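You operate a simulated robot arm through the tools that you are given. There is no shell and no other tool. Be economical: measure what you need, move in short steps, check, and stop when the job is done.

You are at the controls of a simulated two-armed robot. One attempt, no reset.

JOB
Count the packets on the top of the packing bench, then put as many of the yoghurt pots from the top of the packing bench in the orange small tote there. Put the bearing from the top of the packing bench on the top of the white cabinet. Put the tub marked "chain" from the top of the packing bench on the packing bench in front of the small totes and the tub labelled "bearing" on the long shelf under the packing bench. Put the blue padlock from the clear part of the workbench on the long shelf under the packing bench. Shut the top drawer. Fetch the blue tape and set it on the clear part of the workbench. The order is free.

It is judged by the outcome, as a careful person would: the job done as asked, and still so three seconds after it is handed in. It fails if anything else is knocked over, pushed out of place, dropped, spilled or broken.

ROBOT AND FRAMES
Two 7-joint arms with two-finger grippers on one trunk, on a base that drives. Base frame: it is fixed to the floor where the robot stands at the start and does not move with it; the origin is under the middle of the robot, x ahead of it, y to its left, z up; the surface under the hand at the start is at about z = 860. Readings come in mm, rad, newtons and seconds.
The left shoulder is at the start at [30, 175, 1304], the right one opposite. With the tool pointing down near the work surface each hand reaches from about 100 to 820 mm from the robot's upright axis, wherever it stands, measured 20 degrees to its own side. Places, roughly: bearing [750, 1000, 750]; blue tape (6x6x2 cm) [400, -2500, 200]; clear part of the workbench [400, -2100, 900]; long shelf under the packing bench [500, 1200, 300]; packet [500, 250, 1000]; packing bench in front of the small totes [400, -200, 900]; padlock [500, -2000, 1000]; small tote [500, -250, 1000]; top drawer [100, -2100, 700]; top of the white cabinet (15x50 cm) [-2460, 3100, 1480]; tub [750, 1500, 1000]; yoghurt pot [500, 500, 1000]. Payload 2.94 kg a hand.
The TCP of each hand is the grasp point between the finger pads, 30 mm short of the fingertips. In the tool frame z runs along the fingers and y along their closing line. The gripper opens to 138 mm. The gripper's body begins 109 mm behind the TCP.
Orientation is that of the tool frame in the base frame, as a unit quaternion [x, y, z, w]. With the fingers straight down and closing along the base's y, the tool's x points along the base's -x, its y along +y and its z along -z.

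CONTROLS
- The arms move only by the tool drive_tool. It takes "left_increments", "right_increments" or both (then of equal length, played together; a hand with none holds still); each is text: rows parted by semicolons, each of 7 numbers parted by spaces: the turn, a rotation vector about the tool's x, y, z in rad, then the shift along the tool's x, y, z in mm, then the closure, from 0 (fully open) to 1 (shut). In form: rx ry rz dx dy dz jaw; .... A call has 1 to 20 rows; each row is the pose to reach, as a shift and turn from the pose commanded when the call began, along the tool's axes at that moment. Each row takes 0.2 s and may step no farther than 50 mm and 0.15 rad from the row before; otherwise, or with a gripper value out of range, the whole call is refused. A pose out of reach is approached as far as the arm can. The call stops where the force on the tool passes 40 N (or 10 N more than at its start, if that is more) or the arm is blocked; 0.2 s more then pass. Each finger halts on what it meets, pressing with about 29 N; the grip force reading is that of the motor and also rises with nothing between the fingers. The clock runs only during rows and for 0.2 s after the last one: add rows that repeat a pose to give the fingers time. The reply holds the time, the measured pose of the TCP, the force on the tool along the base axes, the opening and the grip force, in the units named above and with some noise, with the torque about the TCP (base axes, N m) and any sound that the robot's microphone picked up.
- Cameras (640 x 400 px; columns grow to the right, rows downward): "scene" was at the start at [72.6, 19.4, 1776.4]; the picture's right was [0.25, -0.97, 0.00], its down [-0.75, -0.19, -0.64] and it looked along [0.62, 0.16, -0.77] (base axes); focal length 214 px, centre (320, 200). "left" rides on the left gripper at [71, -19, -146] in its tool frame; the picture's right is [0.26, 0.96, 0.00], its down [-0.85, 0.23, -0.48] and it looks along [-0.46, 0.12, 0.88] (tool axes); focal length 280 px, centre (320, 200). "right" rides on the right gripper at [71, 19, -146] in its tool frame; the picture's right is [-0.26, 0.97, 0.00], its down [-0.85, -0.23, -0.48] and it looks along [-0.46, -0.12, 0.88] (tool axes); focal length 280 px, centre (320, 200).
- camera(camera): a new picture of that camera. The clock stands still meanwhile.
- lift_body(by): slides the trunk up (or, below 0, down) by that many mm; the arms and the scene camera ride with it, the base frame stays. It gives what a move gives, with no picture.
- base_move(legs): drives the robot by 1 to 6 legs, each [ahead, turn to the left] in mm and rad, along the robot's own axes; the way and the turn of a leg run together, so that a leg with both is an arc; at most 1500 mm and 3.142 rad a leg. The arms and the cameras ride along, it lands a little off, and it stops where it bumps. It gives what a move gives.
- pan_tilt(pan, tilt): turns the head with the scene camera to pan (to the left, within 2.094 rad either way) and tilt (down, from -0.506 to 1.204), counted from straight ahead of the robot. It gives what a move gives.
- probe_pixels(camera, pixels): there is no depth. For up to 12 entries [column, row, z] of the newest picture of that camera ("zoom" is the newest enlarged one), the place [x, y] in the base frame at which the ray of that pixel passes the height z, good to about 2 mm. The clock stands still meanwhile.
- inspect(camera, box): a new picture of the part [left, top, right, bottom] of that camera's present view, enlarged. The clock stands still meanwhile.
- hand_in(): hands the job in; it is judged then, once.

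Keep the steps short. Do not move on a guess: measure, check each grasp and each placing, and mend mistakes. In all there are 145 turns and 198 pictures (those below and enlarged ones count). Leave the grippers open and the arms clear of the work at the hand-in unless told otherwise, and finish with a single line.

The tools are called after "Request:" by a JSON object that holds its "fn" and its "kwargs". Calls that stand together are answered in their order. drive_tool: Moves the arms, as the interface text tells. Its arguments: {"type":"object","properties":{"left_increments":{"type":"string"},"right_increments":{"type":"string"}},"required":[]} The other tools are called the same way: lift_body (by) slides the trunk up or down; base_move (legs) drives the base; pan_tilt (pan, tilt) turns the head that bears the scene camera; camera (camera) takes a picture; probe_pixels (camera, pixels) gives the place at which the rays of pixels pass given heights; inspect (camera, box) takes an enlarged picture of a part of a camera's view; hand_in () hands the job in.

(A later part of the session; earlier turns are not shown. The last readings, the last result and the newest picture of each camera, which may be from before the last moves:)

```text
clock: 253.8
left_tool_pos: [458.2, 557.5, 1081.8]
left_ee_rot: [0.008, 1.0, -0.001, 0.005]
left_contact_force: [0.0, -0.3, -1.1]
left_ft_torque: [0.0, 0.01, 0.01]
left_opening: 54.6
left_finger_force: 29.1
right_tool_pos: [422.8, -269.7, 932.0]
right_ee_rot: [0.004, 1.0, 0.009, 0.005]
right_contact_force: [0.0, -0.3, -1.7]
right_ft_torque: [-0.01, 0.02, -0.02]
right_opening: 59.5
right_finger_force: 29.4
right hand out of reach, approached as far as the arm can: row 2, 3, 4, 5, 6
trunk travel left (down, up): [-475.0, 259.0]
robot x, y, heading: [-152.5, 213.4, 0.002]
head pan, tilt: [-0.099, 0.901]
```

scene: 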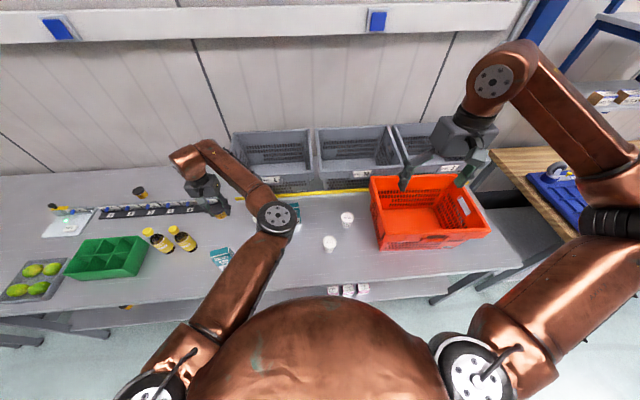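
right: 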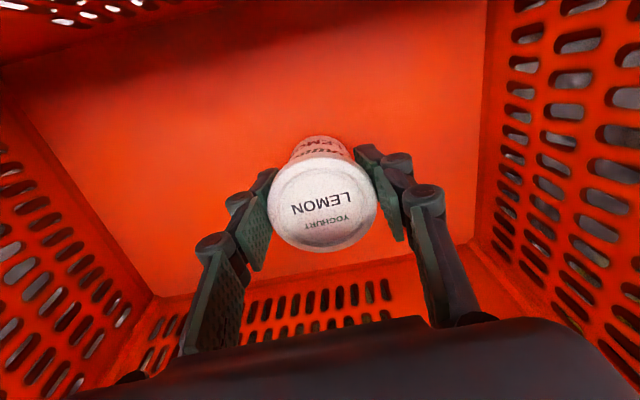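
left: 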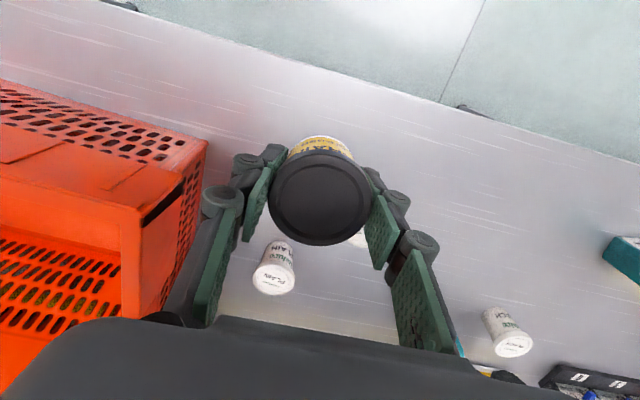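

Request:
{"fn": "drive_tool", "kwargs": {"right_increments": "0 0 0 0 18 -8 0.75; 0 0 0 0 18 -4 0.75; 0 0 0 0 18 0 0.75; 0 0 0 0 18 3 0.75; 0 0 0 0 18 3 0.75"}}

```text
clock: 255.0
left_tool_pos: [459.7, 557.4, 1082.9]
left_ee_rot: [0.008, 1.0, -0.001, 0.006]
left_contact_force: [-0.2, -0.3, -1.5]
left_ft_torque: [-0.02, 0.0, 0.01]
left_opening: 54.4
left_finger_force: 29.1
right_tool_pos: [422.4, -250.8, 931.1]
right_ee_rot: [0.003, 1.0, 0.009, 0.005]
right_contact_force: [0.3, 0.0, -1.6]
right_ft_torque: [0.0, 0.0, -0.01]
right_opening: 59.4
right_finger_force: 29.5
trunk travel left (down, up): [-475.0, 259.0]
robot x, y, heading: [-150.4, 214.0, 0.005]
head pan, tilt: [-0.099, 0.901]
```

Request:
{"fn": "drive_tool", "kwargs": {"right_increments": "0 0 0 0 0 5 0.75; 0 0 0 0 0 9 0.75; 0 0 0 0 0 13 0.75; 0 0 0 0 0 13 0.75"}}

```text
clock: 256.0
left_tool_pos: [459.5, 557.5, 1082.0]
left_ee_rot: [0.007, 1.0, -0.001, 0.006]
left_contact_force: [-0.3, 0.4, -2.1]
left_ft_torque: [-0.01, -0.03, 0.03]
left_opening: 54.5
left_finger_force: 28.3
right_tool_pos: [424.8, -250.3, 918.6]
right_ee_rot: [0.002, 1.0, 0.008, 0.006]
right_contact_force: [-0.4, -0.7, -2.9]
right_ft_torque: [-0.03, 0.05, 0.0]
right_opening: 59.5
right_finger_force: 28.8
trunk travel left (down, up): [-475.0, 259.0]
robot x, y, heading: [-148.7, 212.2, 0.005]
head pan, tilt: [-0.099, 0.901]
```

Almost there, no contact yet; three more mm-steps.

Request:
{"fn": "drive_tool", "kwargs": {"right_increments": "0 0 0 0 0 2 0.75; 0 0 0 0 0 4 0.75; 0 0 0 0 0 6 0.75; 0 0 0 0 0 6 0.75"}}

Request:
{"fn": "camera", "kwargs": {"camera": "right"}}

```text
clock: 257.0
left_tool_pos: [458.0, 557.6, 1084.2]
left_ee_rot: [0.008, 1.0, -0.002, 0.007]
left_contact_force: [-0.3, 0.5, 0.1]
left_ft_torque: [-0.06, 0.0, 0.02]
left_opening: 54.6
left_finger_force: 29.0
right_tool_pos: [424.5, -251.2, 914.6]
right_ee_rot: [0.003, 1.0, 0.008, 0.008]
right_contact_force: [-1.7, -4.7, 20.3]
right_ft_torque: [-0.02, -0.18, 0.0]
right_opening: 59.9
right_finger_force: 29.1
trunk travel left (down, up): [-475.0, 259.0]
robot x, y, heading: [-151.2, 212.5, 0.004]
head pan, tilt: [-0.099, 0.901]
```

```text
103 pictures are left
```

right: 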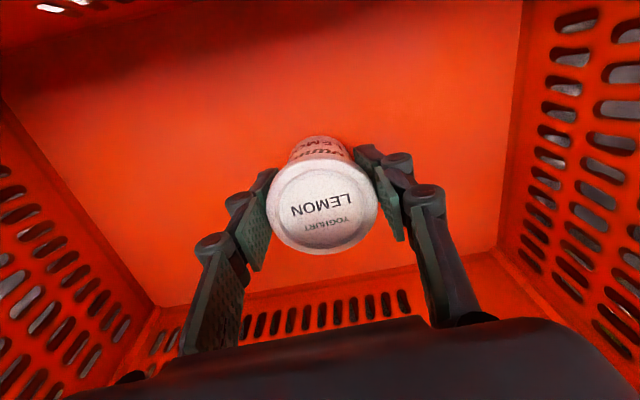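

On the floor of the tote. Open, rise out, and go back towards the plain pot.

Request:
{"fn": "drive_tool", "kwargs": {"right_increments": "0 0 0 0 0 -2 0.65; 0 0 0 0 0 -2 0.5; 0 0 0 0 0 -2 0.4; 0 0 0 0 0 -2 0.3; 0 0 0 0 0 -40 0.3; 0 0 0 0 0 -85 0.3; 0 0 0 0 0 -130 0.3; 0 0 0 0 0 -175 0.3; 0 0 0 0 0 -220 0.3; 0 0 0 0 0 -265 0.3; 0 0 0 0 0 -300 0.3; 0 0 0 -10 45 -300 0.3; 0 0 0 -20 90 -300 0.3; 0 0 0 -30 135 -300 0.3; 0 0 0 -40 180 -300 0.3; 0 0 0 -48 225 -300 0.3; 0 0 0 -54 273 -300 0.3; 0 0 0 -54 273 -260 0.3; 0 0 0 -54 273 -215 0.3; 0 0 0 -54 273 -170 0.3"}}

Request:
{"fn": "camera", "kwargs": {"camera": "right"}}

Request:
{"fn": "inspect", "kwargs": {"camera": "scene", "box": [280, 150, 500, 290]}}

```text
clock: 261.2
left_tool_pos: [459.3, 557.6, 1081.2]
left_ee_rot: [0.008, 1.0, -0.001, 0.006]
left_contact_force: [0.6, -0.2, -1.0]
left_ft_torque: [-0.02, 0.01, -0.06]
left_opening: 54.5
left_finger_force: 28.4
right_tool_pos: [476.9, 19.4, 1086.7]
right_ee_rot: [0.002, 1.0, 0.009, 0.006]
right_contact_force: [0.2, 0.8, -0.2]
right_ft_torque: [0.0, 0.02, 0.0]
right_opening: 96.5
right_finger_force: 0.0
trunk travel left (down, up): [-475.0, 259.0]
robot x, y, heading: [-153.0, 211.3, 0.011]
head pan, tilt: [-0.099, 0.901]
```

```text
102 pictures are left
```

right: 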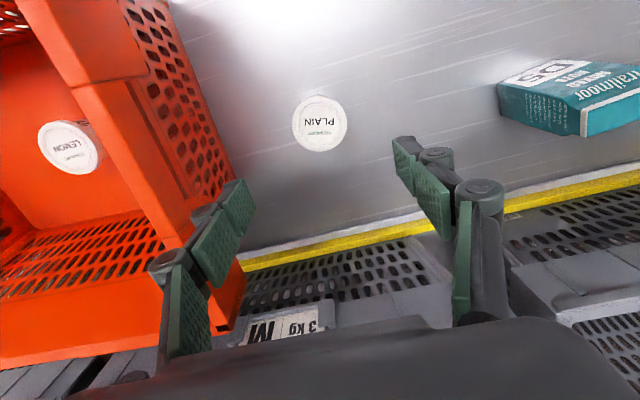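

```text
2.86 times, centred on (390, 220) of scene
```

zoom: 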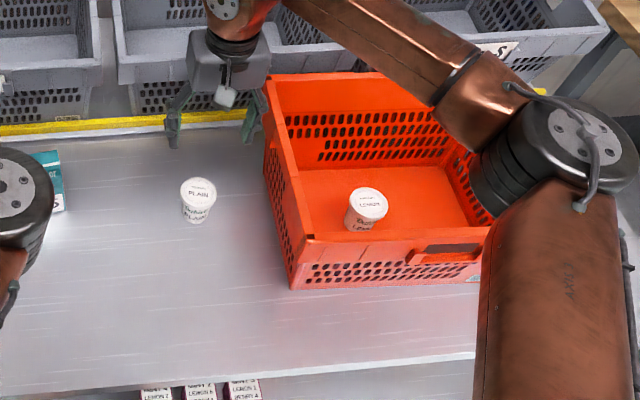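

Request:
{"fn": "probe_pixels", "kwargs": {"camera": "right", "pixels": [[320, 124, 935], [320, 124, 925], [236, 180, 1060], [205, 205, 1060], [215, 90, 1060], [125, 25, 1075], [240, 290, 1060]]}}

Request:
{"fn": "inspect", "kwargs": {"camera": "right", "box": [120, 40, 380, 300]}}

```text
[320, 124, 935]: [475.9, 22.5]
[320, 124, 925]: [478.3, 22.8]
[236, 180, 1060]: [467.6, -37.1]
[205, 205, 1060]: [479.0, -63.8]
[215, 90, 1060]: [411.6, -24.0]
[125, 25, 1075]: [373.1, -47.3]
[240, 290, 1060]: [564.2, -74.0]
```

```text
1.54 times, centred on (250, 170) of right
```

zoom: 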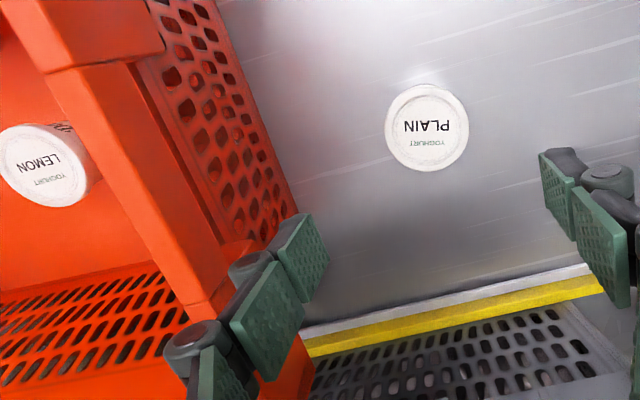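

The tote rim (y≈−66) is close to the fingers there. I turn the hand 0.8 rad for clearance, narrow to ~80 mm, and look again.

Request:
{"fn": "drive_tool", "kwargs": {"right_increments": "0 0 0.14 0 1 0 0.3; 0 0 0.28 0 2 0 0.4; 0 0 0.42 1 3 0 0.4; 0 0 0.56 1 3 0 0.4; 0 0 0.70 1 3 0 0.4; 0 0 0.8 1 3 0 0.4; 0 0 0.8 1 3 40 0.4; 0 0 0.8 1 3 65 0.4; 0 0 0.8 1 3 65 0.4"}}

Request:
{"fn": "camera", "kwargs": {"camera": "right"}}

```text
clock: 263.2
left_tool_pos: [458.0, 559.6, 1082.6]
left_ee_rot: [0.008, 1.0, -0.001, 0.006]
left_contact_force: [0.0, -0.3, -1.6]
left_ft_torque: [0.01, -0.03, 0.02]
left_opening: 54.8
left_finger_force: 29.1
right_tool_pos: [479.5, 23.4, 1021.9]
right_ee_rot: [0.392, 0.92, 0.009, 0.002]
right_contact_force: [0.5, 0.5, 0.1]
right_ft_torque: [-0.02, 0.01, 0.01]
right_opening: 82.7
right_finger_force: 0.1
trunk travel left (down, up): [-475.0, 259.0]
robot x, y, heading: [-151.7, 213.3, 0.008]
head pan, tilt: [-0.099, 0.901]
```

```text
99 pictures are left
```

right: 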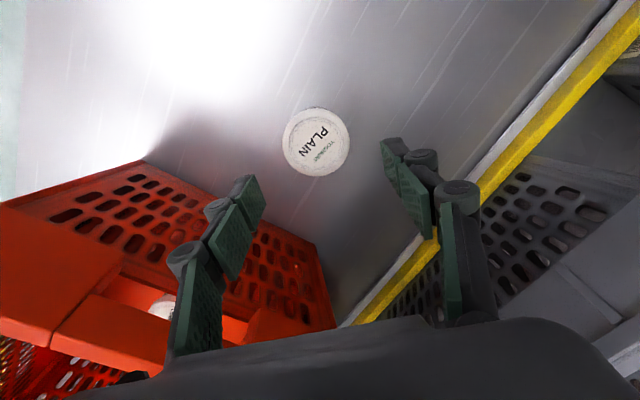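

Request:
{"fn": "probe_pixels", "kwargs": {"camera": "right", "pixels": [[316.5, 141, 935], [316.5, 141, 925]]}}

```text
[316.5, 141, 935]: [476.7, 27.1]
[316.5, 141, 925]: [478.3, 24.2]
```

Request:
{"fn": "drive_tool", "kwargs": {"right_increments": "0 0 0 3 0 40 0.4; 0 0 0 3 0 80 0.4; 0 0 0 3 0 108 0.4; 0 0 0 3 0 108 0.55; 0 0 0 3 0 108 0.7; 0 0 0 3 0 108 0.75; 0 0 0 3 0 108 0.75"}}

Request:
{"fn": "camera", "kwargs": {"camera": "right"}}

```text
clock: 264.8
left_tool_pos: [458.5, 559.5, 1081.2]
left_ee_rot: [0.007, 1.0, -0.001, 0.006]
left_contact_force: [-0.2, -0.1, -0.8]
left_ft_torque: [-0.03, 0.03, 0.0]
left_opening: 54.6
left_finger_force: 28.9
right_tool_pos: [477.2, 26.4, 913.8]
right_ee_rot: [0.392, 0.92, 0.009, 0.001]
right_contact_force: [0.8, -0.9, 0.1]
right_ft_torque: [-0.05, 0.01, -0.04]
right_opening: 58.9
right_finger_force: 28.9
trunk travel left (down, up): [-475.0, 259.0]
robot x, y, heading: [-151.2, 218.0, 0.006]
head pan, tilt: [-0.099, 0.901]
```

```text
98 pictures are left
```

right: 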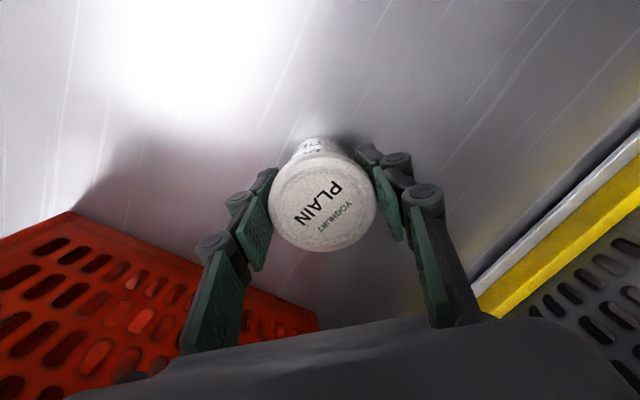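

Gripped. Lift out, carry to (500,−190) in the tote, turning the hand back square.

Request:
{"fn": "drive_tool", "kwargs": {"right_increments": "0 0 0 0 0 -45 0.75; 0 0 0 0 0 -90 0.75; 0 0 0 0 0 -135 0.75; 0 0 0 0 0 -180 0.75; 0 0 0 0 0 -225 0.75; 0 0 0 0 0 -270 0.75; 0 0 0 0 0 -295 0.75; 0 0 -0.14 -29 -22 -295 0.75; 0 0 -0.28 -58 -44 -295 0.75; 0 0 -0.42 -86 -66 -295 0.75; 0 0 -0.56 -115 -88 -295 0.75; 0 0 -0.7 -143 -111 -295 0.75; 0 0 -0.806 -172 -133 -295 0.75; 0 0 -0.806 -172 -133 -295 0.75"}}

Request:
{"fn": "camera", "kwargs": {"camera": "right"}}

```text
clock: 267.8
left_tool_pos: [459.0, 558.3, 1082.1]
left_ee_rot: [0.008, 1.0, -0.001, 0.006]
left_contact_force: [0.5, -0.1, -1.4]
left_ft_torque: [-0.01, 0.03, 0.02]
left_opening: 54.5
left_finger_force: 29.3
right_tool_pos: [496.2, -193.3, 1205.7]
right_ee_rot: [-0.001, 1.0, 0.007, 0.005]
right_contact_force: [0.8, 1.0, -2.0]
right_ft_torque: [0.0, 0.01, 0.02]
right_opening: 59.0
right_finger_force: 29.5
trunk travel left (down, up): [-475.0, 259.0]
robot x, y, heading: [-151.7, 214.3, 0.006]
head pan, tilt: [-0.099, 0.901]
```

```text
97 pictures are left
```

right: 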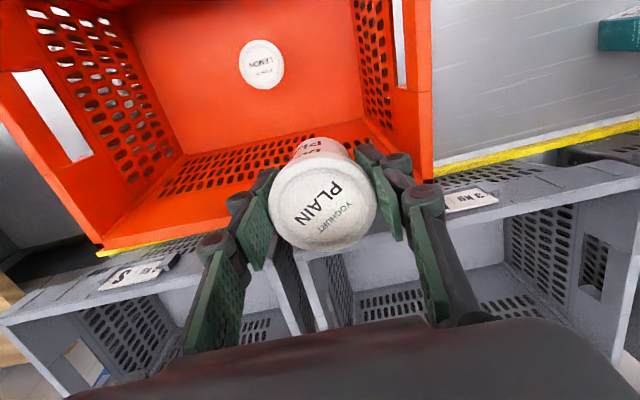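

Request:
{"fn": "probe_pixels", "kwargs": {"camera": "right", "pixels": [[262, 64, 935], [185, 155, 868], [362, 118, 868], [395, 88, 1065], [432, 178, 1065]]}}

```text
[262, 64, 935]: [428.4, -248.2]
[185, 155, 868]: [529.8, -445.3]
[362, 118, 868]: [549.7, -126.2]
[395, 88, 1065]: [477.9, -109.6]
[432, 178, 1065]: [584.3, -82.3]
```

Back of floor x≈545, left wall y≈−126. Shift 12 mm right and lower into the tote.

Request:
{"fn": "drive_tool", "kwargs": {"right_increments": "0 0 0 0 -12 40 0.75; 0 0 0 0 -12 85 0.75; 0 0 0 0 -12 130 0.75; 0 0 0 0 -12 175 0.75; 0 0 0 0 -12 220 0.75; 0 0 0 0 -12 260 0.75; 0 0 0 0 -12 278 0.75; 0 0 0 0 -12 283 0.75; 0 0 0 0 -12 287 0.75; 0 0 0 0 -12 290 0.75; 0 0 0 0 -12 290 0.75"}}

Request:
{"fn": "camera", "kwargs": {"camera": "right"}}

```text
clock: 270.2
left_tool_pos: [457.5, 559.6, 1083.1]
left_ee_rot: [0.008, 1.0, 0.0, 0.007]
left_contact_force: [-0.2, 0.0, -0.6]
left_ft_torque: [0.02, -0.01, 0.02]
left_opening: 54.6
left_finger_force: 29.0
right_tool_pos: [500.6, -199.9, 919.8]
right_ee_rot: [0.0, 1.0, 0.008, 0.008]
right_contact_force: [0.3, -0.7, 19.2]
right_ft_torque: [-0.02, 0.26, -0.09]
right_opening: 59.1
right_finger_force: 29.3
trunk travel left (down, up): [-475.0, 259.0]
robot x, y, heading: [-151.5, 211.4, 0.003]
head pan, tilt: [-0.099, 0.901]
```

```text
96 pictures are left
```

right: 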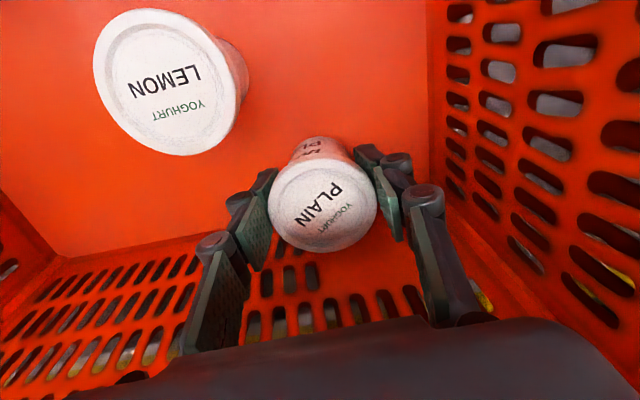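

On the floor (19 N). Open only slightly, then rise straight out.

Request:
{"fn": "drive_tool", "kwargs": {"right_increments": "0 0 0 0 0 -2 0.6; 0 0 0 0 0 -2 0.5; 0 0 0 0 0 -2 0.5; 0 0 0 0 0 -30 0.5; 0 0 0 0 0 -75 0.5; 0 0 0 0 0 -120 0.5; 0 0 0 0 0 -165 0.5; 0 0 0 0 0 -210 0.5; 0 0 0 0 0 -255 0.5; 0 0 0 0 0 -300 0.5; 0 0 0 30 0 -330 0.4; 0 0 0 70 0 -350 0.2; 0 0 0 115 0 -360 0"}}

Request:
{"fn": "camera", "kwargs": {"camera": "right"}}

```text
clock: 273.0
left_tool_pos: [456.7, 557.5, 1082.2]
left_ee_rot: [0.008, 1.0, -0.001, 0.006]
left_contact_force: [-0.8, 0.4, -0.6]
left_ft_torque: [0.0, -0.05, -0.02]
left_opening: 54.5
left_finger_force: 29.0
right_tool_pos: [378.4, -207.7, 1275.8]
right_ee_rot: [-0.002, 1.0, 0.008, 0.006]
right_contact_force: [-0.7, -0.2, 0.1]
right_ft_torque: [-0.02, -0.1, 0.02]
right_opening: 132.8
right_finger_force: 0.1
trunk travel left (down, up): [-475.0, 259.0]
robot x, y, heading: [-154.4, 213.3, 0.004]
head pan, tilt: [-0.099, 0.901]
```

```text
95 pictures are left
```

right: 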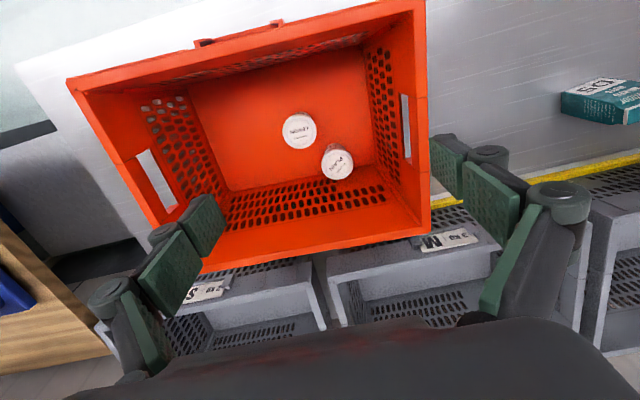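

Both pots stand upright in the orange tote. Now the chain tub: bring the right hand back out of the way and the left across to (380,22).

Request:
{"fn": "drive_tool", "kwargs": {"left_increments": "0 0 0 6 -45 0 0.75; 0 0 0 13 -90 0 0.75; 0 0 0 19 -135 0 0.75; 0 0 0 26 -180 0 0.75; 0 0 0 32 -225 0 0.75; 0 0 0 38 -270 0 0.75; 0 0 0 45 -315 0 0.75; 0 0 0 51 -360 0 0.75; 0 0 0 58 -405 0 0.75; 0 0 0 64 -450 0 0.75; 0 0 0 70 -495 0 0.75; 0 0 0 77 -530 0 0.75; 0 0 0 77 -530 0 0.75", "right_increments": "0 0 0 40 -20 -10 0; 0 0 0 80 -40 -20 0; 0 0 0 120 -60 -30 0; 0 0 0 160 -80 -40 0; 0 0 0 200 -100 -50 0; 0 0 0 240 -120 -60 0; 0 0 0 260 -140 -80 0; 0 0 0 260 -160 -80 0; 0 0 0 260 -180 -80 0; 0 0 0 260 -200 -80 0; 0 0 0 260 -200 -80 0; 0 0 0 260 -200 -80 0; 0 0 0 260 -200 -80 0"}}

Request:
{"fn": "camera", "kwargs": {"camera": "left"}}

Request:
{"fn": "camera", "kwargs": {"camera": "scene"}}

```text
clock: 275.8
left_tool_pos: [421.5, 6.7, 1059.2]
left_ee_rot: [0.007, 1.0, -0.001, 0.005]
left_contact_force: [0.5, -0.4, -1.3]
left_ft_torque: [-0.02, 0.01, -0.03]
left_opening: 54.4
left_finger_force: 29.0
left hand out of reach, approached as far as the arm can: row 3, 4, 5, 6, 7, 8, 9, 10, 11, 12, 13
right_tool_pos: [134.0, -305.5, 1335.5]
right_ee_rot: [0.0, 1.0, 0.008, 0.006]
right_contact_force: [0.4, 0.2, 0.4]
right_ft_torque: [0.0, 0.03, 0.06]
right_opening: 138.1
right_finger_force: 0.0
right hand out of reach, approached as far as the arm can: row 6, 7, 8, 9, 10, 11, 12, 13
trunk travel left (down, up): [-475.0, 259.0]
robot x, y, heading: [-149.6, 212.4, 0.004]
head pan, tilt: [-0.099, 0.901]
```

```text
94 pictures are left
```

left: 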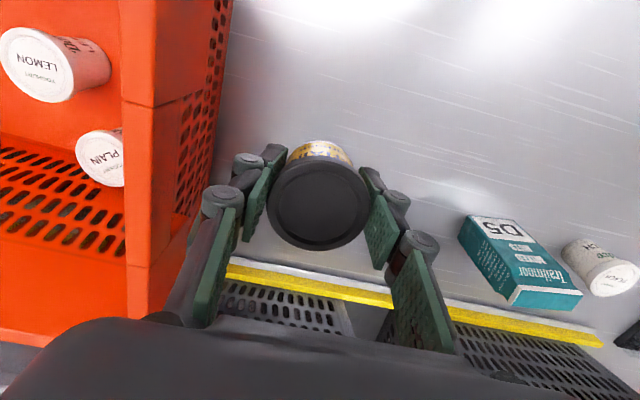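

```text
93 pictures are left
```

scene: 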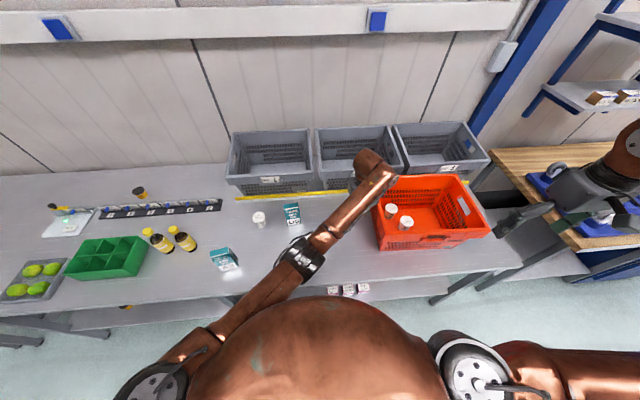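

At (421,7). I shift to y≈22, then lower to the bench.

Request:
{"fn": "drive_tool", "kwargs": {"left_increments": "0 0 0 8 15 0 0.75; 0 0 0 8 15 40 0.75; 0 0 0 8 15 80 0.75; 0 0 0 8 15 120 0.75; 0 0 0 8 15 148 0.75; 0 0 0 8 15 155 0.75; 0 0 0 8 15 159 0.75; 0 0 0 8 15 163 0.75; 0 0 0 8 15 163 0.75"}}

Request:
{"fn": "camera", "kwargs": {"camera": "left"}}

```text
clock: 277.8
left_tool_pos: [413.9, 19.4, 899.7]
left_ee_rot: [0.008, 1.0, -0.001, 0.006]
left_contact_force: [0.3, 0.4, -0.7]
left_ft_torque: [-0.01, -0.01, 0.0]
left_opening: 54.8
left_finger_force: 28.9
right_tool_pos: [134.4, -305.1, 1334.5]
right_ee_rot: [0.001, 1.0, 0.008, 0.007]
right_contact_force: [-0.1, -0.2, 0.4]
right_ft_torque: [0.0, -0.01, -0.03]
right_opening: 138.3
right_finger_force: 0.2
trunk travel left (down, up): [-475.0, 259.0]
robot x, y, heading: [-153.2, 211.8, 0.002]
head pan, tilt: [-0.099, 0.901]
```

```text
92 pictures are left
```

left: 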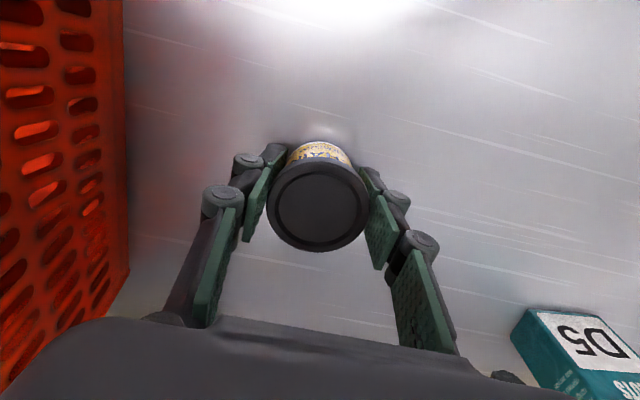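

Not yet touching; lower in small steps to contact.

Request:
{"fn": "drive_tool", "kwargs": {"left_increments": "0 0 0 0 0 2 0.75; 0 0 0 0 0 4 0.75; 0 0 0 0 0 6 0.75; 0 0 0 0 0 6 0.75"}}

```text
clock: 278.8
left_tool_pos: [413.9, 18.4, 896.3]
left_ee_rot: [0.009, 1.0, -0.002, 0.009]
left_contact_force: [-3.5, -0.4, 18.7]
left_ft_torque: [0.0, 0.5, -0.04]
left_opening: 54.6
left_finger_force: 28.8
right_tool_pos: [133.0, -306.0, 1335.3]
right_ee_rot: [0.0, 1.0, 0.008, 0.006]
right_contact_force: [0.7, 0.3, -0.4]
right_ft_torque: [0.02, -0.02, 0.04]
right_opening: 138.0
right_finger_force: 0.0
trunk travel left (down, up): [-475.0, 259.0]
robot x, y, heading: [-150.1, 212.2, 0.003]
head pan, tilt: [-0.099, 0.901]
```

Request:
{"fn": "drive_tool", "kwargs": {"left_increments": "0 0 0 0 0 -2 0.6; 0 0 0 0 0 -2 0.5; 0 0 0 0 0 -2 0.5; 0 0 0 0 2 -25 0.5; 0 0 0 0 4 -60 0.5; 0 0 0 0 25 -90 0.5; 0 0 0 0 60 -115 0.4; 0 0 0 0 100 -140 0.2; 0 0 0 0 140 -160 0; 0 0 0 0 180 -180 0; 0 0 0 0 220 -200 0; 0 0 0 0 260 -220 0"}}

Request:
{"fn": "camera", "kwargs": {"camera": "left"}}

Request:
{"fn": "camera", "kwargs": {"camera": "scene"}}

```text
clock: 281.4
left_tool_pos: [415.7, 284.7, 1114.1]
left_ee_rot: [0.009, 1.0, -0.002, 0.007]
left_contact_force: [-0.4, 1.0, -0.5]
left_ft_torque: [-0.08, -0.04, -0.01]
left_opening: 138.0
left_finger_force: 0.0
right_tool_pos: [133.8, -304.6, 1336.4]
right_ee_rot: [0.001, 1.0, 0.007, 0.006]
right_contact_force: [0.2, 0.2, 0.0]
right_ft_torque: [-0.05, -0.01, 0.01]
right_opening: 138.1
right_finger_force: 0.0
trunk travel left (down, up): [-475.0, 259.0]
robot x, y, heading: [-149.2, 214.4, 0.004]
head pan, tilt: [-0.099, 0.901]
```

```text
91 pictures are left
```

left: 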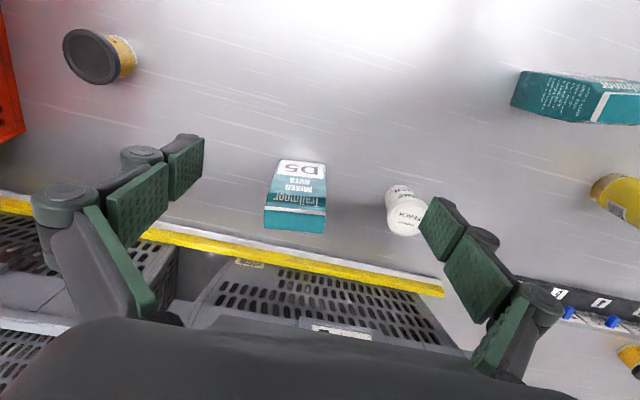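

```text
90 pictures are left
```

scene: 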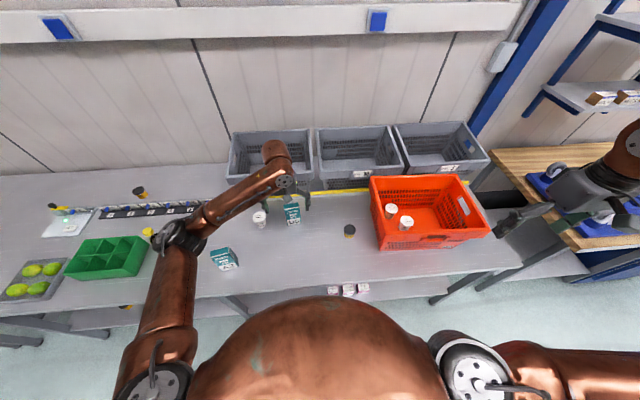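

Tub is upright in front of the grey totes. Next, the workbench. Pull the left hand in, back off and drive along to y≈−1700.

Request:
{"fn": "drive_tool", "kwargs": {"left_increments": "0 0 0 30 0 -30 0; 0 0 0 60 0 -60 0; 0 0 0 90 0 -90 0; 0 0 0 120 0 -120 0; 0 0 0 150 0 -150 0"}}

Request:
{"fn": "base_move", "kwargs": {"legs": [[-420, 0], [0, -1.571], [1000, 0]]}}

Request:
{"fn": "pan_tilt", "kwargs": {"pan": 0.3, "tilt": 0.65}}

Request:
{"fn": "camera", "kwargs": {"camera": "scene"}}

```text
clock: 282.6
left_tool_pos: [260.8, 279.1, 1260.8]
left_ee_rot: [0.009, 1.0, -0.002, 0.006]
left_contact_force: [-0.5, 0.0, 0.4]
left_ft_torque: [-0.01, -0.03, -0.03]
left_opening: 138.1
left_finger_force: 0.1
right_tool_pos: [135.0, -305.9, 1335.9]
right_ee_rot: [0.002, 1.0, 0.008, 0.006]
right_contact_force: [-0.4, 0.0, -0.1]
right_ft_torque: [0.02, 0.01, -0.02]
right_opening: 138.3
right_finger_force: 0.1
trunk travel left (down, up): [-475.0, 259.0]
robot x, y, heading: [-150.3, 211.1, 0.004]
head pan, tilt: [-0.099, 0.901]
```

```text
clock: 293.8
left_tool_pos: [-543.0, -1213.1, 1259.5]
left_ee_rot: [0.727, 0.687, -0.005, 0.003]
left_contact_force: [-0.3, -1.3, -1.0]
left_ft_torque: [0.01, -0.01, -0.01]
left_opening: 137.9
left_finger_force: 0.0
right_tool_pos: [-1122.5, -1063.1, 1335.1]
right_ee_rot: [0.721, 0.693, 0.001, 0.01]
right_contact_force: [-0.5, -0.5, 0.1]
right_ft_torque: [0.03, 0.01, 0.0]
right_opening: 137.8
right_finger_force: 0.1
trunk travel left (down, up): [-475.0, 259.0]
robot x, y, heading: [-593.3, -800.0, -1.608]
head pan, tilt: [-0.099, 0.901]
```

```text
clock: 294.7
left_tool_pos: [-542.7, -1211.8, 1258.7]
left_ee_rot: [0.726, 0.687, -0.006, 0.004]
left_contact_force: [0.4, 0.0, -0.3]
left_ft_torque: [-0.02, 0.01, -0.04]
left_opening: 138.4
left_finger_force: 0.0
right_tool_pos: [-1122.1, -1062.2, 1334.7]
right_ee_rot: [0.722, 0.692, 0.002, 0.01]
right_contact_force: [0.0, -0.2, -0.2]
right_ft_torque: [0.02, 0.01, -0.03]
right_opening: 138.3
right_finger_force: 0.1
trunk travel left (down, up): [-475.0, 259.0]
robot x, y, heading: [-588.9, -796.2, -1.607]
head pan, tilt: [0.3, 0.649]
```

```text
89 pictures are left
```

scene: 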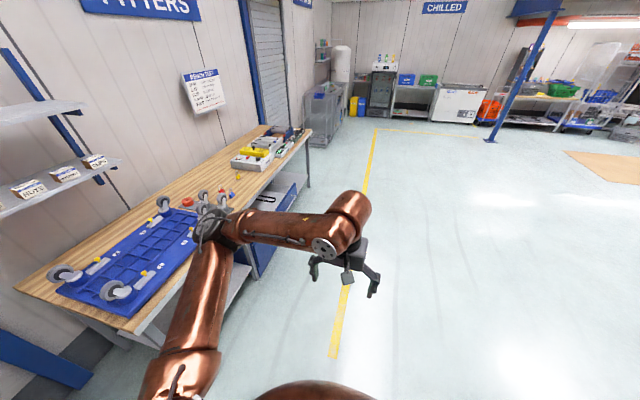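

Request:
{"fn": "base_move", "kwargs": {"legs": [[1200, 0.03], [0, 1.571]]}}

Request:
{"fn": "pan_tilt", "kwargs": {"pan": 0.0, "tilt": 0.75}}

Request:
{"fn": "camera", "kwargs": {"camera": "scene"}}

```text
clock: 304.5
left_tool_pos: [-225.4, -1975.4, 1260.1]
left_ee_rot: [0.055, 0.998, -0.002, 0.006]
left_contact_force: [-0.5, 0.2, -0.5]
left_ft_torque: [0.01, -0.01, 0.0]
left_opening: 137.7
left_finger_force: 0.2
right_tool_pos: [-406.9, -2545.8, 1335.3]
right_ee_rot: [0.047, 0.999, 0.007, 0.007]
right_contact_force: [0.2, -0.3, -1.0]
right_ft_torque: [0.04, -0.01, 0.0]
right_opening: 138.3
right_finger_force: 0.0
trunk travel left (down, up): [-475.0, 259.0]
robot x, y, heading: [-644.1, -2003.3, -0.093]
head pan, tilt: [0.3, 0.649]
```

```text
clock: 305.3
left_tool_pos: [-226.1, -1976.4, 1258.9]
left_ee_rot: [0.055, 0.998, -0.001, 0.008]
left_contact_force: [-0.1, -0.2, -0.1]
left_ft_torque: [-0.02, -0.02, -0.02]
left_opening: 138.3
left_finger_force: 0.0
right_tool_pos: [-407.7, -2545.3, 1335.2]
right_ee_rot: [0.048, 0.999, 0.008, 0.007]
right_contact_force: [-0.2, 0.8, 0.0]
right_ft_torque: [0.0, -0.01, 0.01]
right_opening: 138.0
right_finger_force: 0.1
trunk travel left (down, up): [-475.0, 259.0]
robot x, y, heading: [-640.6, -2002.6, -0.087]
head pan, tilt: [0.0, 0.75]
```

```text
88 pictures are left
```

scene: 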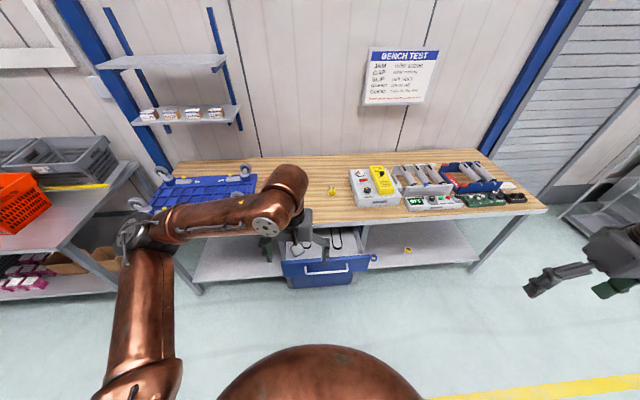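

Zoom on the drawer, the clear part and the low shelf.

Request:
{"fn": "inspect", "kwargs": {"camera": "scene", "box": [260, 170, 420, 290]}}

Request:
{"fn": "inspect", "kwargs": {"camera": "scene", "box": [370, 150, 560, 280]}}

Request:
{"fn": "inspect", "kwargs": {"camera": "scene", "box": [130, 160, 350, 300]}}

```text
3.33 times, centred on (340, 230) of scene
```

zoom: 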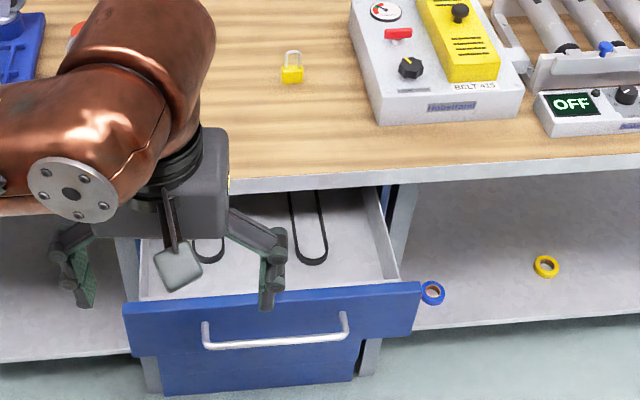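

```text
3.08 times, centred on (465, 215) of scene
```

zoom: 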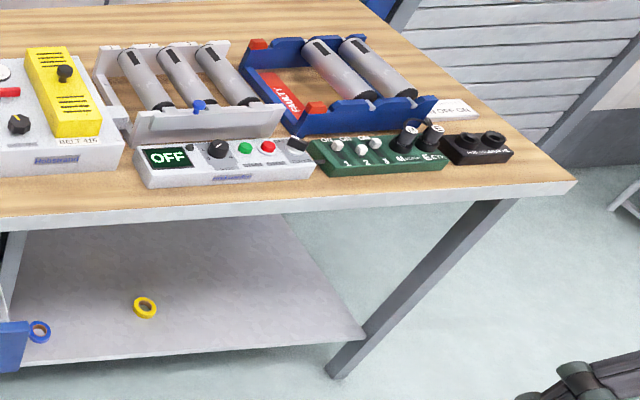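

```text
2.86 times, centred on (240, 230) of scene
```

zoom: 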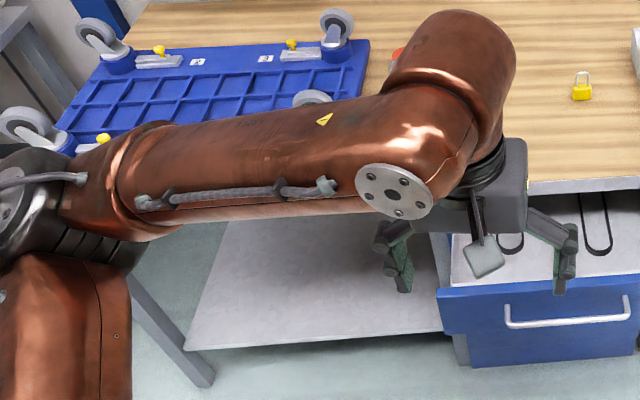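

Request:
{"fn": "drive_tool", "kwargs": {"left_increments": "0 0 0 30 30 -30 0; 0 0 0 30 70 -60 0; 0 0 0 30 110 -90 0; 0 0 0 30 150 -120 0; 0 0 0 30 190 -120 0; 0 0 0 30 230 -120 0; 0 0 0 30 270 -120 0"}}

Request:
{"fn": "camera", "kwargs": {"camera": "scene"}}

Request:
{"fn": "inspect", "kwargs": {"camera": "scene", "box": [230, 160, 390, 260]}}

```text
refused: row 1 steps farther than a row can; nothing moved
```

```text
84 pictures are left
```

scene: 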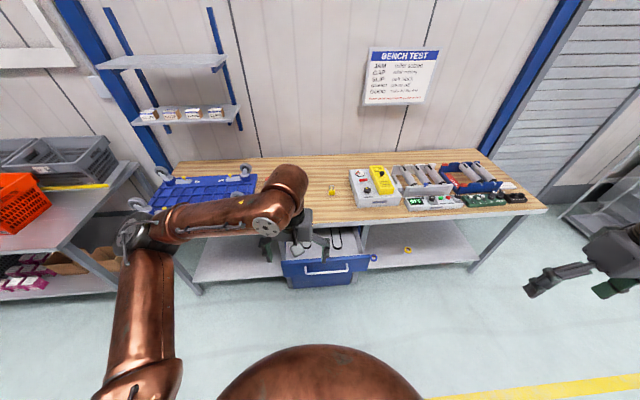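

```text
4.00 times, centred on (310, 210) of scene
```

zoom: 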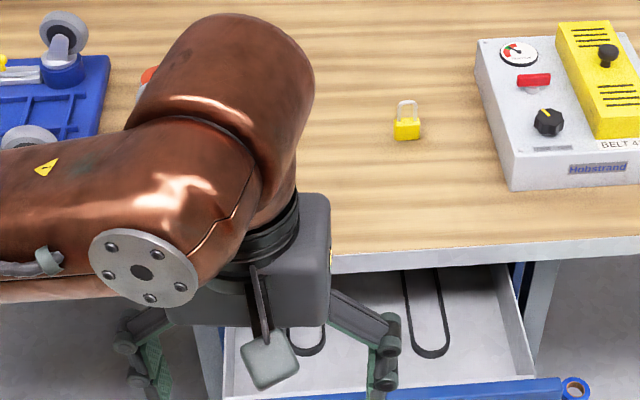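

Moving the left hand aside in smaller steps.

Request:
{"fn": "drive_tool", "kwargs": {"left_increments": "0 0 0 20 25 -25 0; 0 0 0 30 60 -50 0; 0 0 0 30 100 -70 0; 0 0 0 30 145 -80 0; 0 0 0 30 190 -80 0; 0 0 0 30 235 -80 0; 0 0 0 30 280 -80 0"}}

Request:
{"fn": "camera", "kwargs": {"camera": "scene"}}

Request:
{"fn": "inspect", "kwargs": {"camera": "scene", "box": [230, 160, 390, 280]}}

```text
clock: 306.9
left_tool_pos: [-227.5, -1694.6, 1334.6]
left_ee_rot: [0.055, 0.998, -0.001, 0.006]
left_contact_force: [0.2, -0.2, -0.6]
left_ft_torque: [-0.02, 0.0, 0.0]
left_opening: 138.1
left_finger_force: 0.1
right_tool_pos: [-407.0, -2543.7, 1337.5]
right_ee_rot: [0.049, 0.999, 0.008, 0.006]
right_contact_force: [0.3, -0.5, -0.5]
right_ft_torque: [-0.05, 0.0, -0.01]
right_opening: 138.1
right_finger_force: 0.1
trunk travel left (down, up): [-475.0, 259.0]
robot x, y, heading: [-640.0, -2000.3, -0.091]
head pan, tilt: [0.0, 0.75]
```

```text
82 pictures are left
```

scene: 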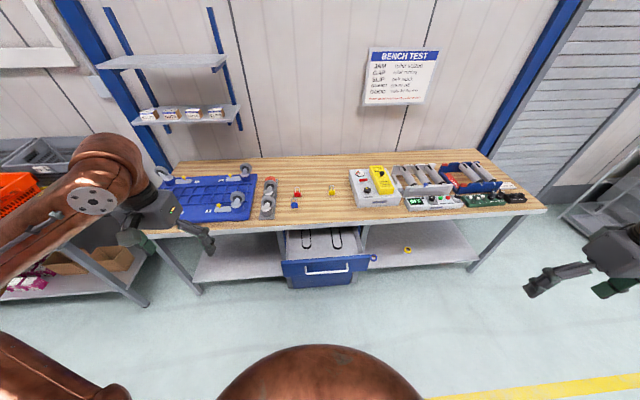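

```text
3.33 times, centred on (310, 220) of scene
```

zoom: 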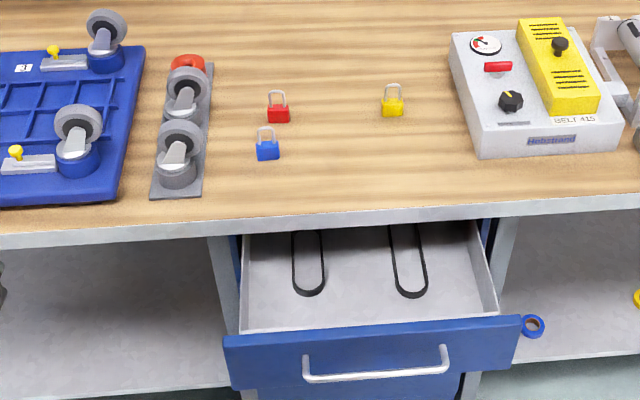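

Request:
{"fn": "probe_pixels", "kwargs": {"camera": "zoom", "pixels": [[267, 158, 880], [267, 158, 920], [350, 218, 880], [350, 218, 920], [372, 360, 700], [230, 345, 780], [518, 322, 780], [532, 327, 200], [532, 327, 250], [440, 395, 0], [240, 320, 800]]}}

Request:
{"fn": "camera", "kwargs": {"camera": "left"}}

```text
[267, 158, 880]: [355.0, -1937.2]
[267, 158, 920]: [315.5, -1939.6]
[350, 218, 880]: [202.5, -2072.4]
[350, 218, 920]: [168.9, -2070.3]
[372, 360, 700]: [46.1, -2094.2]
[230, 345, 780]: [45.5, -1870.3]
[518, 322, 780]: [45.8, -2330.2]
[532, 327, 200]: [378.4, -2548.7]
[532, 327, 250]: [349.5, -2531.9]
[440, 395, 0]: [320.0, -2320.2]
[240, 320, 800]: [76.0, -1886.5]
```

```text
80 pictures are left
```

left: 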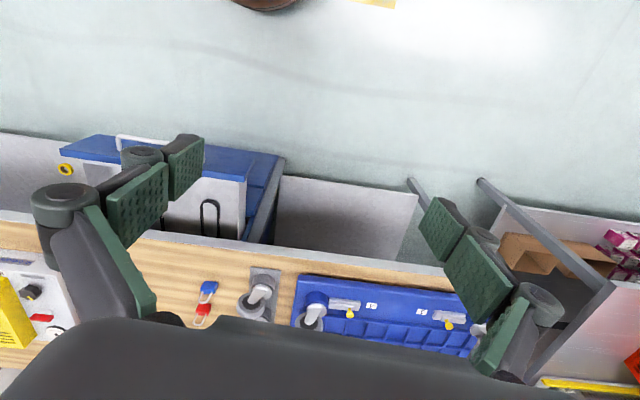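

Request:
{"fn": "probe_pixels", "kwargs": {"camera": "left", "pixels": [[370, 259, 880], [370, 259, 920], [370, 259, 900], [207, 297, 900], [207, 297, 880], [207, 297, 920], [200, 136, 780], [258, 182, 780], [120, 160, 780]]}}

Request:
{"fn": "inspect", "kwargs": {"camera": "left", "box": [120, 200, 300, 330]}}

```text
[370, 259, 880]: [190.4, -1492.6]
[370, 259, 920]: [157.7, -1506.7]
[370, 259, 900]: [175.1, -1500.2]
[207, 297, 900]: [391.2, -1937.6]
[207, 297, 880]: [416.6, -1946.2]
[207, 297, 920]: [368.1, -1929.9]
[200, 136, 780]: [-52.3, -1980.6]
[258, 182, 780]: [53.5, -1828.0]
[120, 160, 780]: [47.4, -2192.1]
```

```text
3.08 times, centred on (210, 265) of left
```

zoom: 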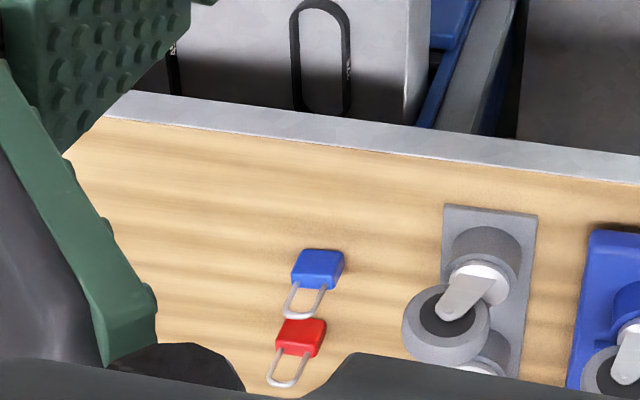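

Padlocks: red, blue, yellow; blue body at about (345,−1938). Drawer stands open ~145 mm. First I square up and come 150 mm closer, then shut the drawer with the right hand.

Request:
{"fn": "base_move", "kwargs": {"legs": [[0, 0.09], [150, 0]]}}

Request:
{"fn": "camera", "kwargs": {"camera": "scene"}}

Request:
{"fn": "inspect", "kwargs": {"camera": "scene", "box": [230, 210, 410, 350]}}

```text
clock: 308.8
left_tool_pos: [-102.7, -1663.0, 1336.4]
left_ee_rot: [0.012, 1.0, -0.002, 0.006]
left_contact_force: [1.1, -0.3, 0.6]
left_ft_torque: [0.01, 0.06, 0.02]
left_opening: 138.1
left_finger_force: 0.0
right_tool_pos: [-209.6, -2524.1, 1334.5]
right_ee_rot: [0.006, 1.0, 0.008, 0.006]
right_contact_force: [-0.4, 0.3, -1.8]
right_ft_torque: [0.0, 0.05, 0.01]
right_opening: 138.1
right_finger_force: 0.1
trunk travel left (down, up): [-475.0, 259.0]
robot x, y, heading: [-489.0, -1999.8, 0.0]
head pan, tilt: [0.0, 0.75]
```

```text
78 pictures are left
```

scene: 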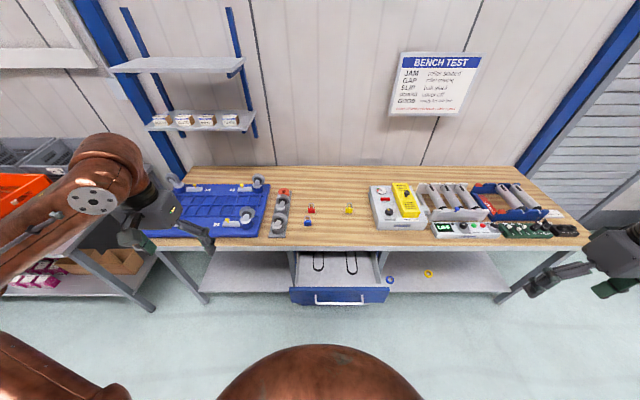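

```text
2.86 times, centred on (320, 280) of scene
```

zoom: 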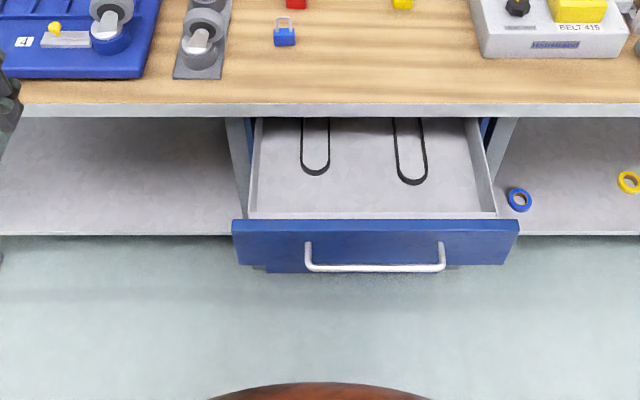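

Request:
{"fn": "probe_pixels", "kwargs": {"camera": "zoom", "pixels": [[232, 220, 760], [232, 220, 800], [232, 220, 840], [518, 220, 800], [375, 270, 720], [375, 270, 760], [285, 45, 880], [285, 45, 920], [350, 104, 900], [518, 200, 200], [518, 200, 250]]}}

```text
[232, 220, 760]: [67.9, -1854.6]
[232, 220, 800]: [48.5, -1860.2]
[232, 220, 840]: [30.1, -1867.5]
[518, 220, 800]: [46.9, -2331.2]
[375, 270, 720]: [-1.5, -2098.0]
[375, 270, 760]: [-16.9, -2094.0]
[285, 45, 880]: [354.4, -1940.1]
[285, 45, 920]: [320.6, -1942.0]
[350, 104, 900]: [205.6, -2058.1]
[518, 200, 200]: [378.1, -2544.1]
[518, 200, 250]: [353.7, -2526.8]
```

Estimates: drawer panel top z≈750, x≈65; workbench top z≈880; tape at (378,−2546) z≈200. Bring the right hand, jaws shut and tilted forward 0.8, in front of the panel.

Request:
{"fn": "drive_tool", "kwargs": {"right_increments": "0 -0.05 0 -10 25 34 0.1; 0 -0.1 0 -20 50 69 0.2; 0 -0.15 0 -30 75 103 0.3; 0 -0.2 0 -40 100 138 0.4; 0 -0.25 0 -50 126 172 0.5; 0 -0.3 0 -60 151 207 0.6; 0 -0.35 0 -70 176 241 0.7; 0 -0.4 0 -80 202 276 0.8; 0 -0.45 0 -90 227 310 0.9; 0 -0.5 0 -100 252 345 1; 0 -0.55 0 -110 277 380 1; 0 -0.6 0 -120 303 414 1; 0 -0.65 0 -130 328 449 1; 0 -0.7 0 -140 353 483 1; 0 -0.75 0 -150 379 518 1; 0 -0.8 0 -160 404 552 1; 0 -0.8 0 -170 429 588 1; 0 -0.8 0 -170 429 588 1"}}

Request:
{"fn": "camera", "kwargs": {"camera": "right"}}

Request:
{"fn": "camera", "kwargs": {"camera": "scene"}}

```text
clock: 312.6
left_tool_pos: [-102.8, -1664.1, 1335.8]
left_ee_rot: [0.013, 1.0, -0.001, 0.006]
left_contact_force: [0.3, -0.3, 0.0]
left_ft_torque: [0.0, 0.01, -0.05]
left_opening: 138.1
left_finger_force: 0.0
right_tool_pos: [-28.7, -2088.5, 756.2]
right_ee_rot: [0.007, 0.919, 0.005, 0.395]
right_contact_force: [0.1, 0.0, 0.1]
right_ft_torque: [0.06, 0.0, 0.05]
right_opening: 0.0
right_finger_force: 28.0
trunk travel left (down, up): [-475.0, 259.0]
robot x, y, heading: [-491.1, -2000.5, -0.004]
head pan, tilt: [0.0, 0.75]
```

```text
76 pictures are left
```

right: 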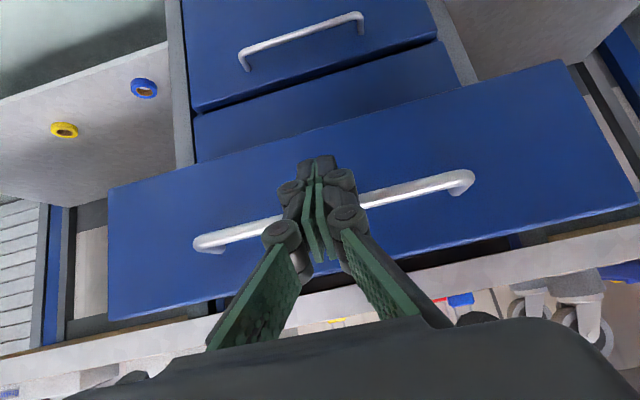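

```text
75 pictures are left
```

scene: 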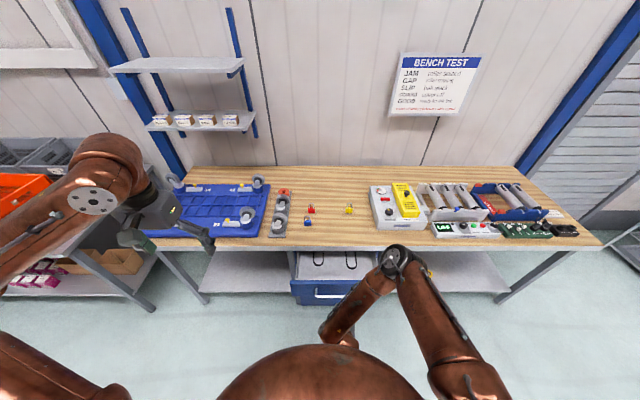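

Fingertips face the handle bar; I raise 40 mm to push above it, and advance 100 mm.

Request:
{"fn": "drive_tool", "kwargs": {"right_increments": "0 0 0 -28 0 -28 1; 0 0 0 -56 0 1 1; 0 0 0 -70 0 15 1; 0 0 0 -84 0 30 1; 0 0 0 -98 0 44 1"}}

Request:
{"fn": "camera", "kwargs": {"camera": "right"}}

```text
clock: 313.8
left_tool_pos: [-102.7, -1661.8, 1335.3]
left_ee_rot: [0.012, 1.0, -0.001, 0.007]
left_contact_force: [-0.1, -0.4, -0.1]
left_ft_torque: [0.01, -0.01, 0.0]
left_opening: 137.8
left_finger_force: 0.1
right_tool_pos: [71.3, -2087.2, 800.0]
right_ee_rot: [0.007, 0.918, 0.005, 0.396]
right_contact_force: [0.4, 0.5, -0.4]
right_ft_torque: [-0.02, 0.03, 0.03]
right_opening: 0.0
right_finger_force: 28.6
trunk travel left (down, up): [-475.0, 259.0]
robot x, y, heading: [-494.3, -1999.1, -0.006]
head pan, tilt: [0.0, 0.75]
```

```text
74 pictures are left
```

right: 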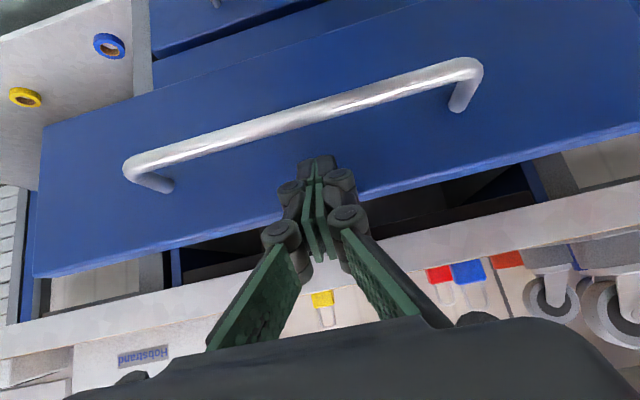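

Request:
{"fn": "probe_pixels", "kwargs": {"camera": "right", "pixels": [[200, 235, 740], [200, 235, 760], [200, 235, 780], [200, 235, 800], [320, 165, 760], [300, 115, 720], [36, 275, 760], [36, 275, 780]]}}

Request:
{"fn": "inspect", "kwargs": {"camera": "scene", "box": [270, 230, 420, 330]}}

```text
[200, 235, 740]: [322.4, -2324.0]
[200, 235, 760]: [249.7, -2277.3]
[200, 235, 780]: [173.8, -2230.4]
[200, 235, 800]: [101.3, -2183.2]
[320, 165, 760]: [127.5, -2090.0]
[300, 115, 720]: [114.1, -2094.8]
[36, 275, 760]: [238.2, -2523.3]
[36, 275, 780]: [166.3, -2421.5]
```

```text
4.00 times, centred on (345, 280) of scene
```

zoom: 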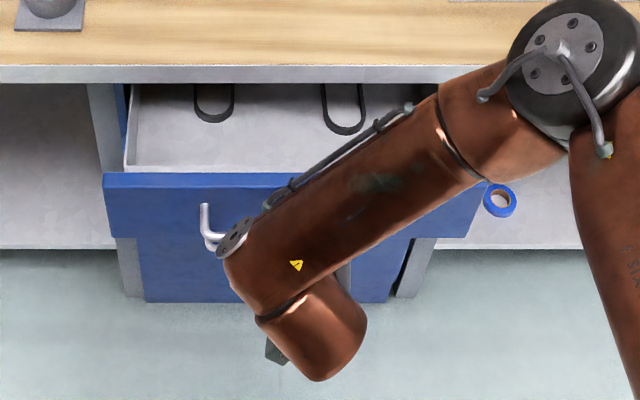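

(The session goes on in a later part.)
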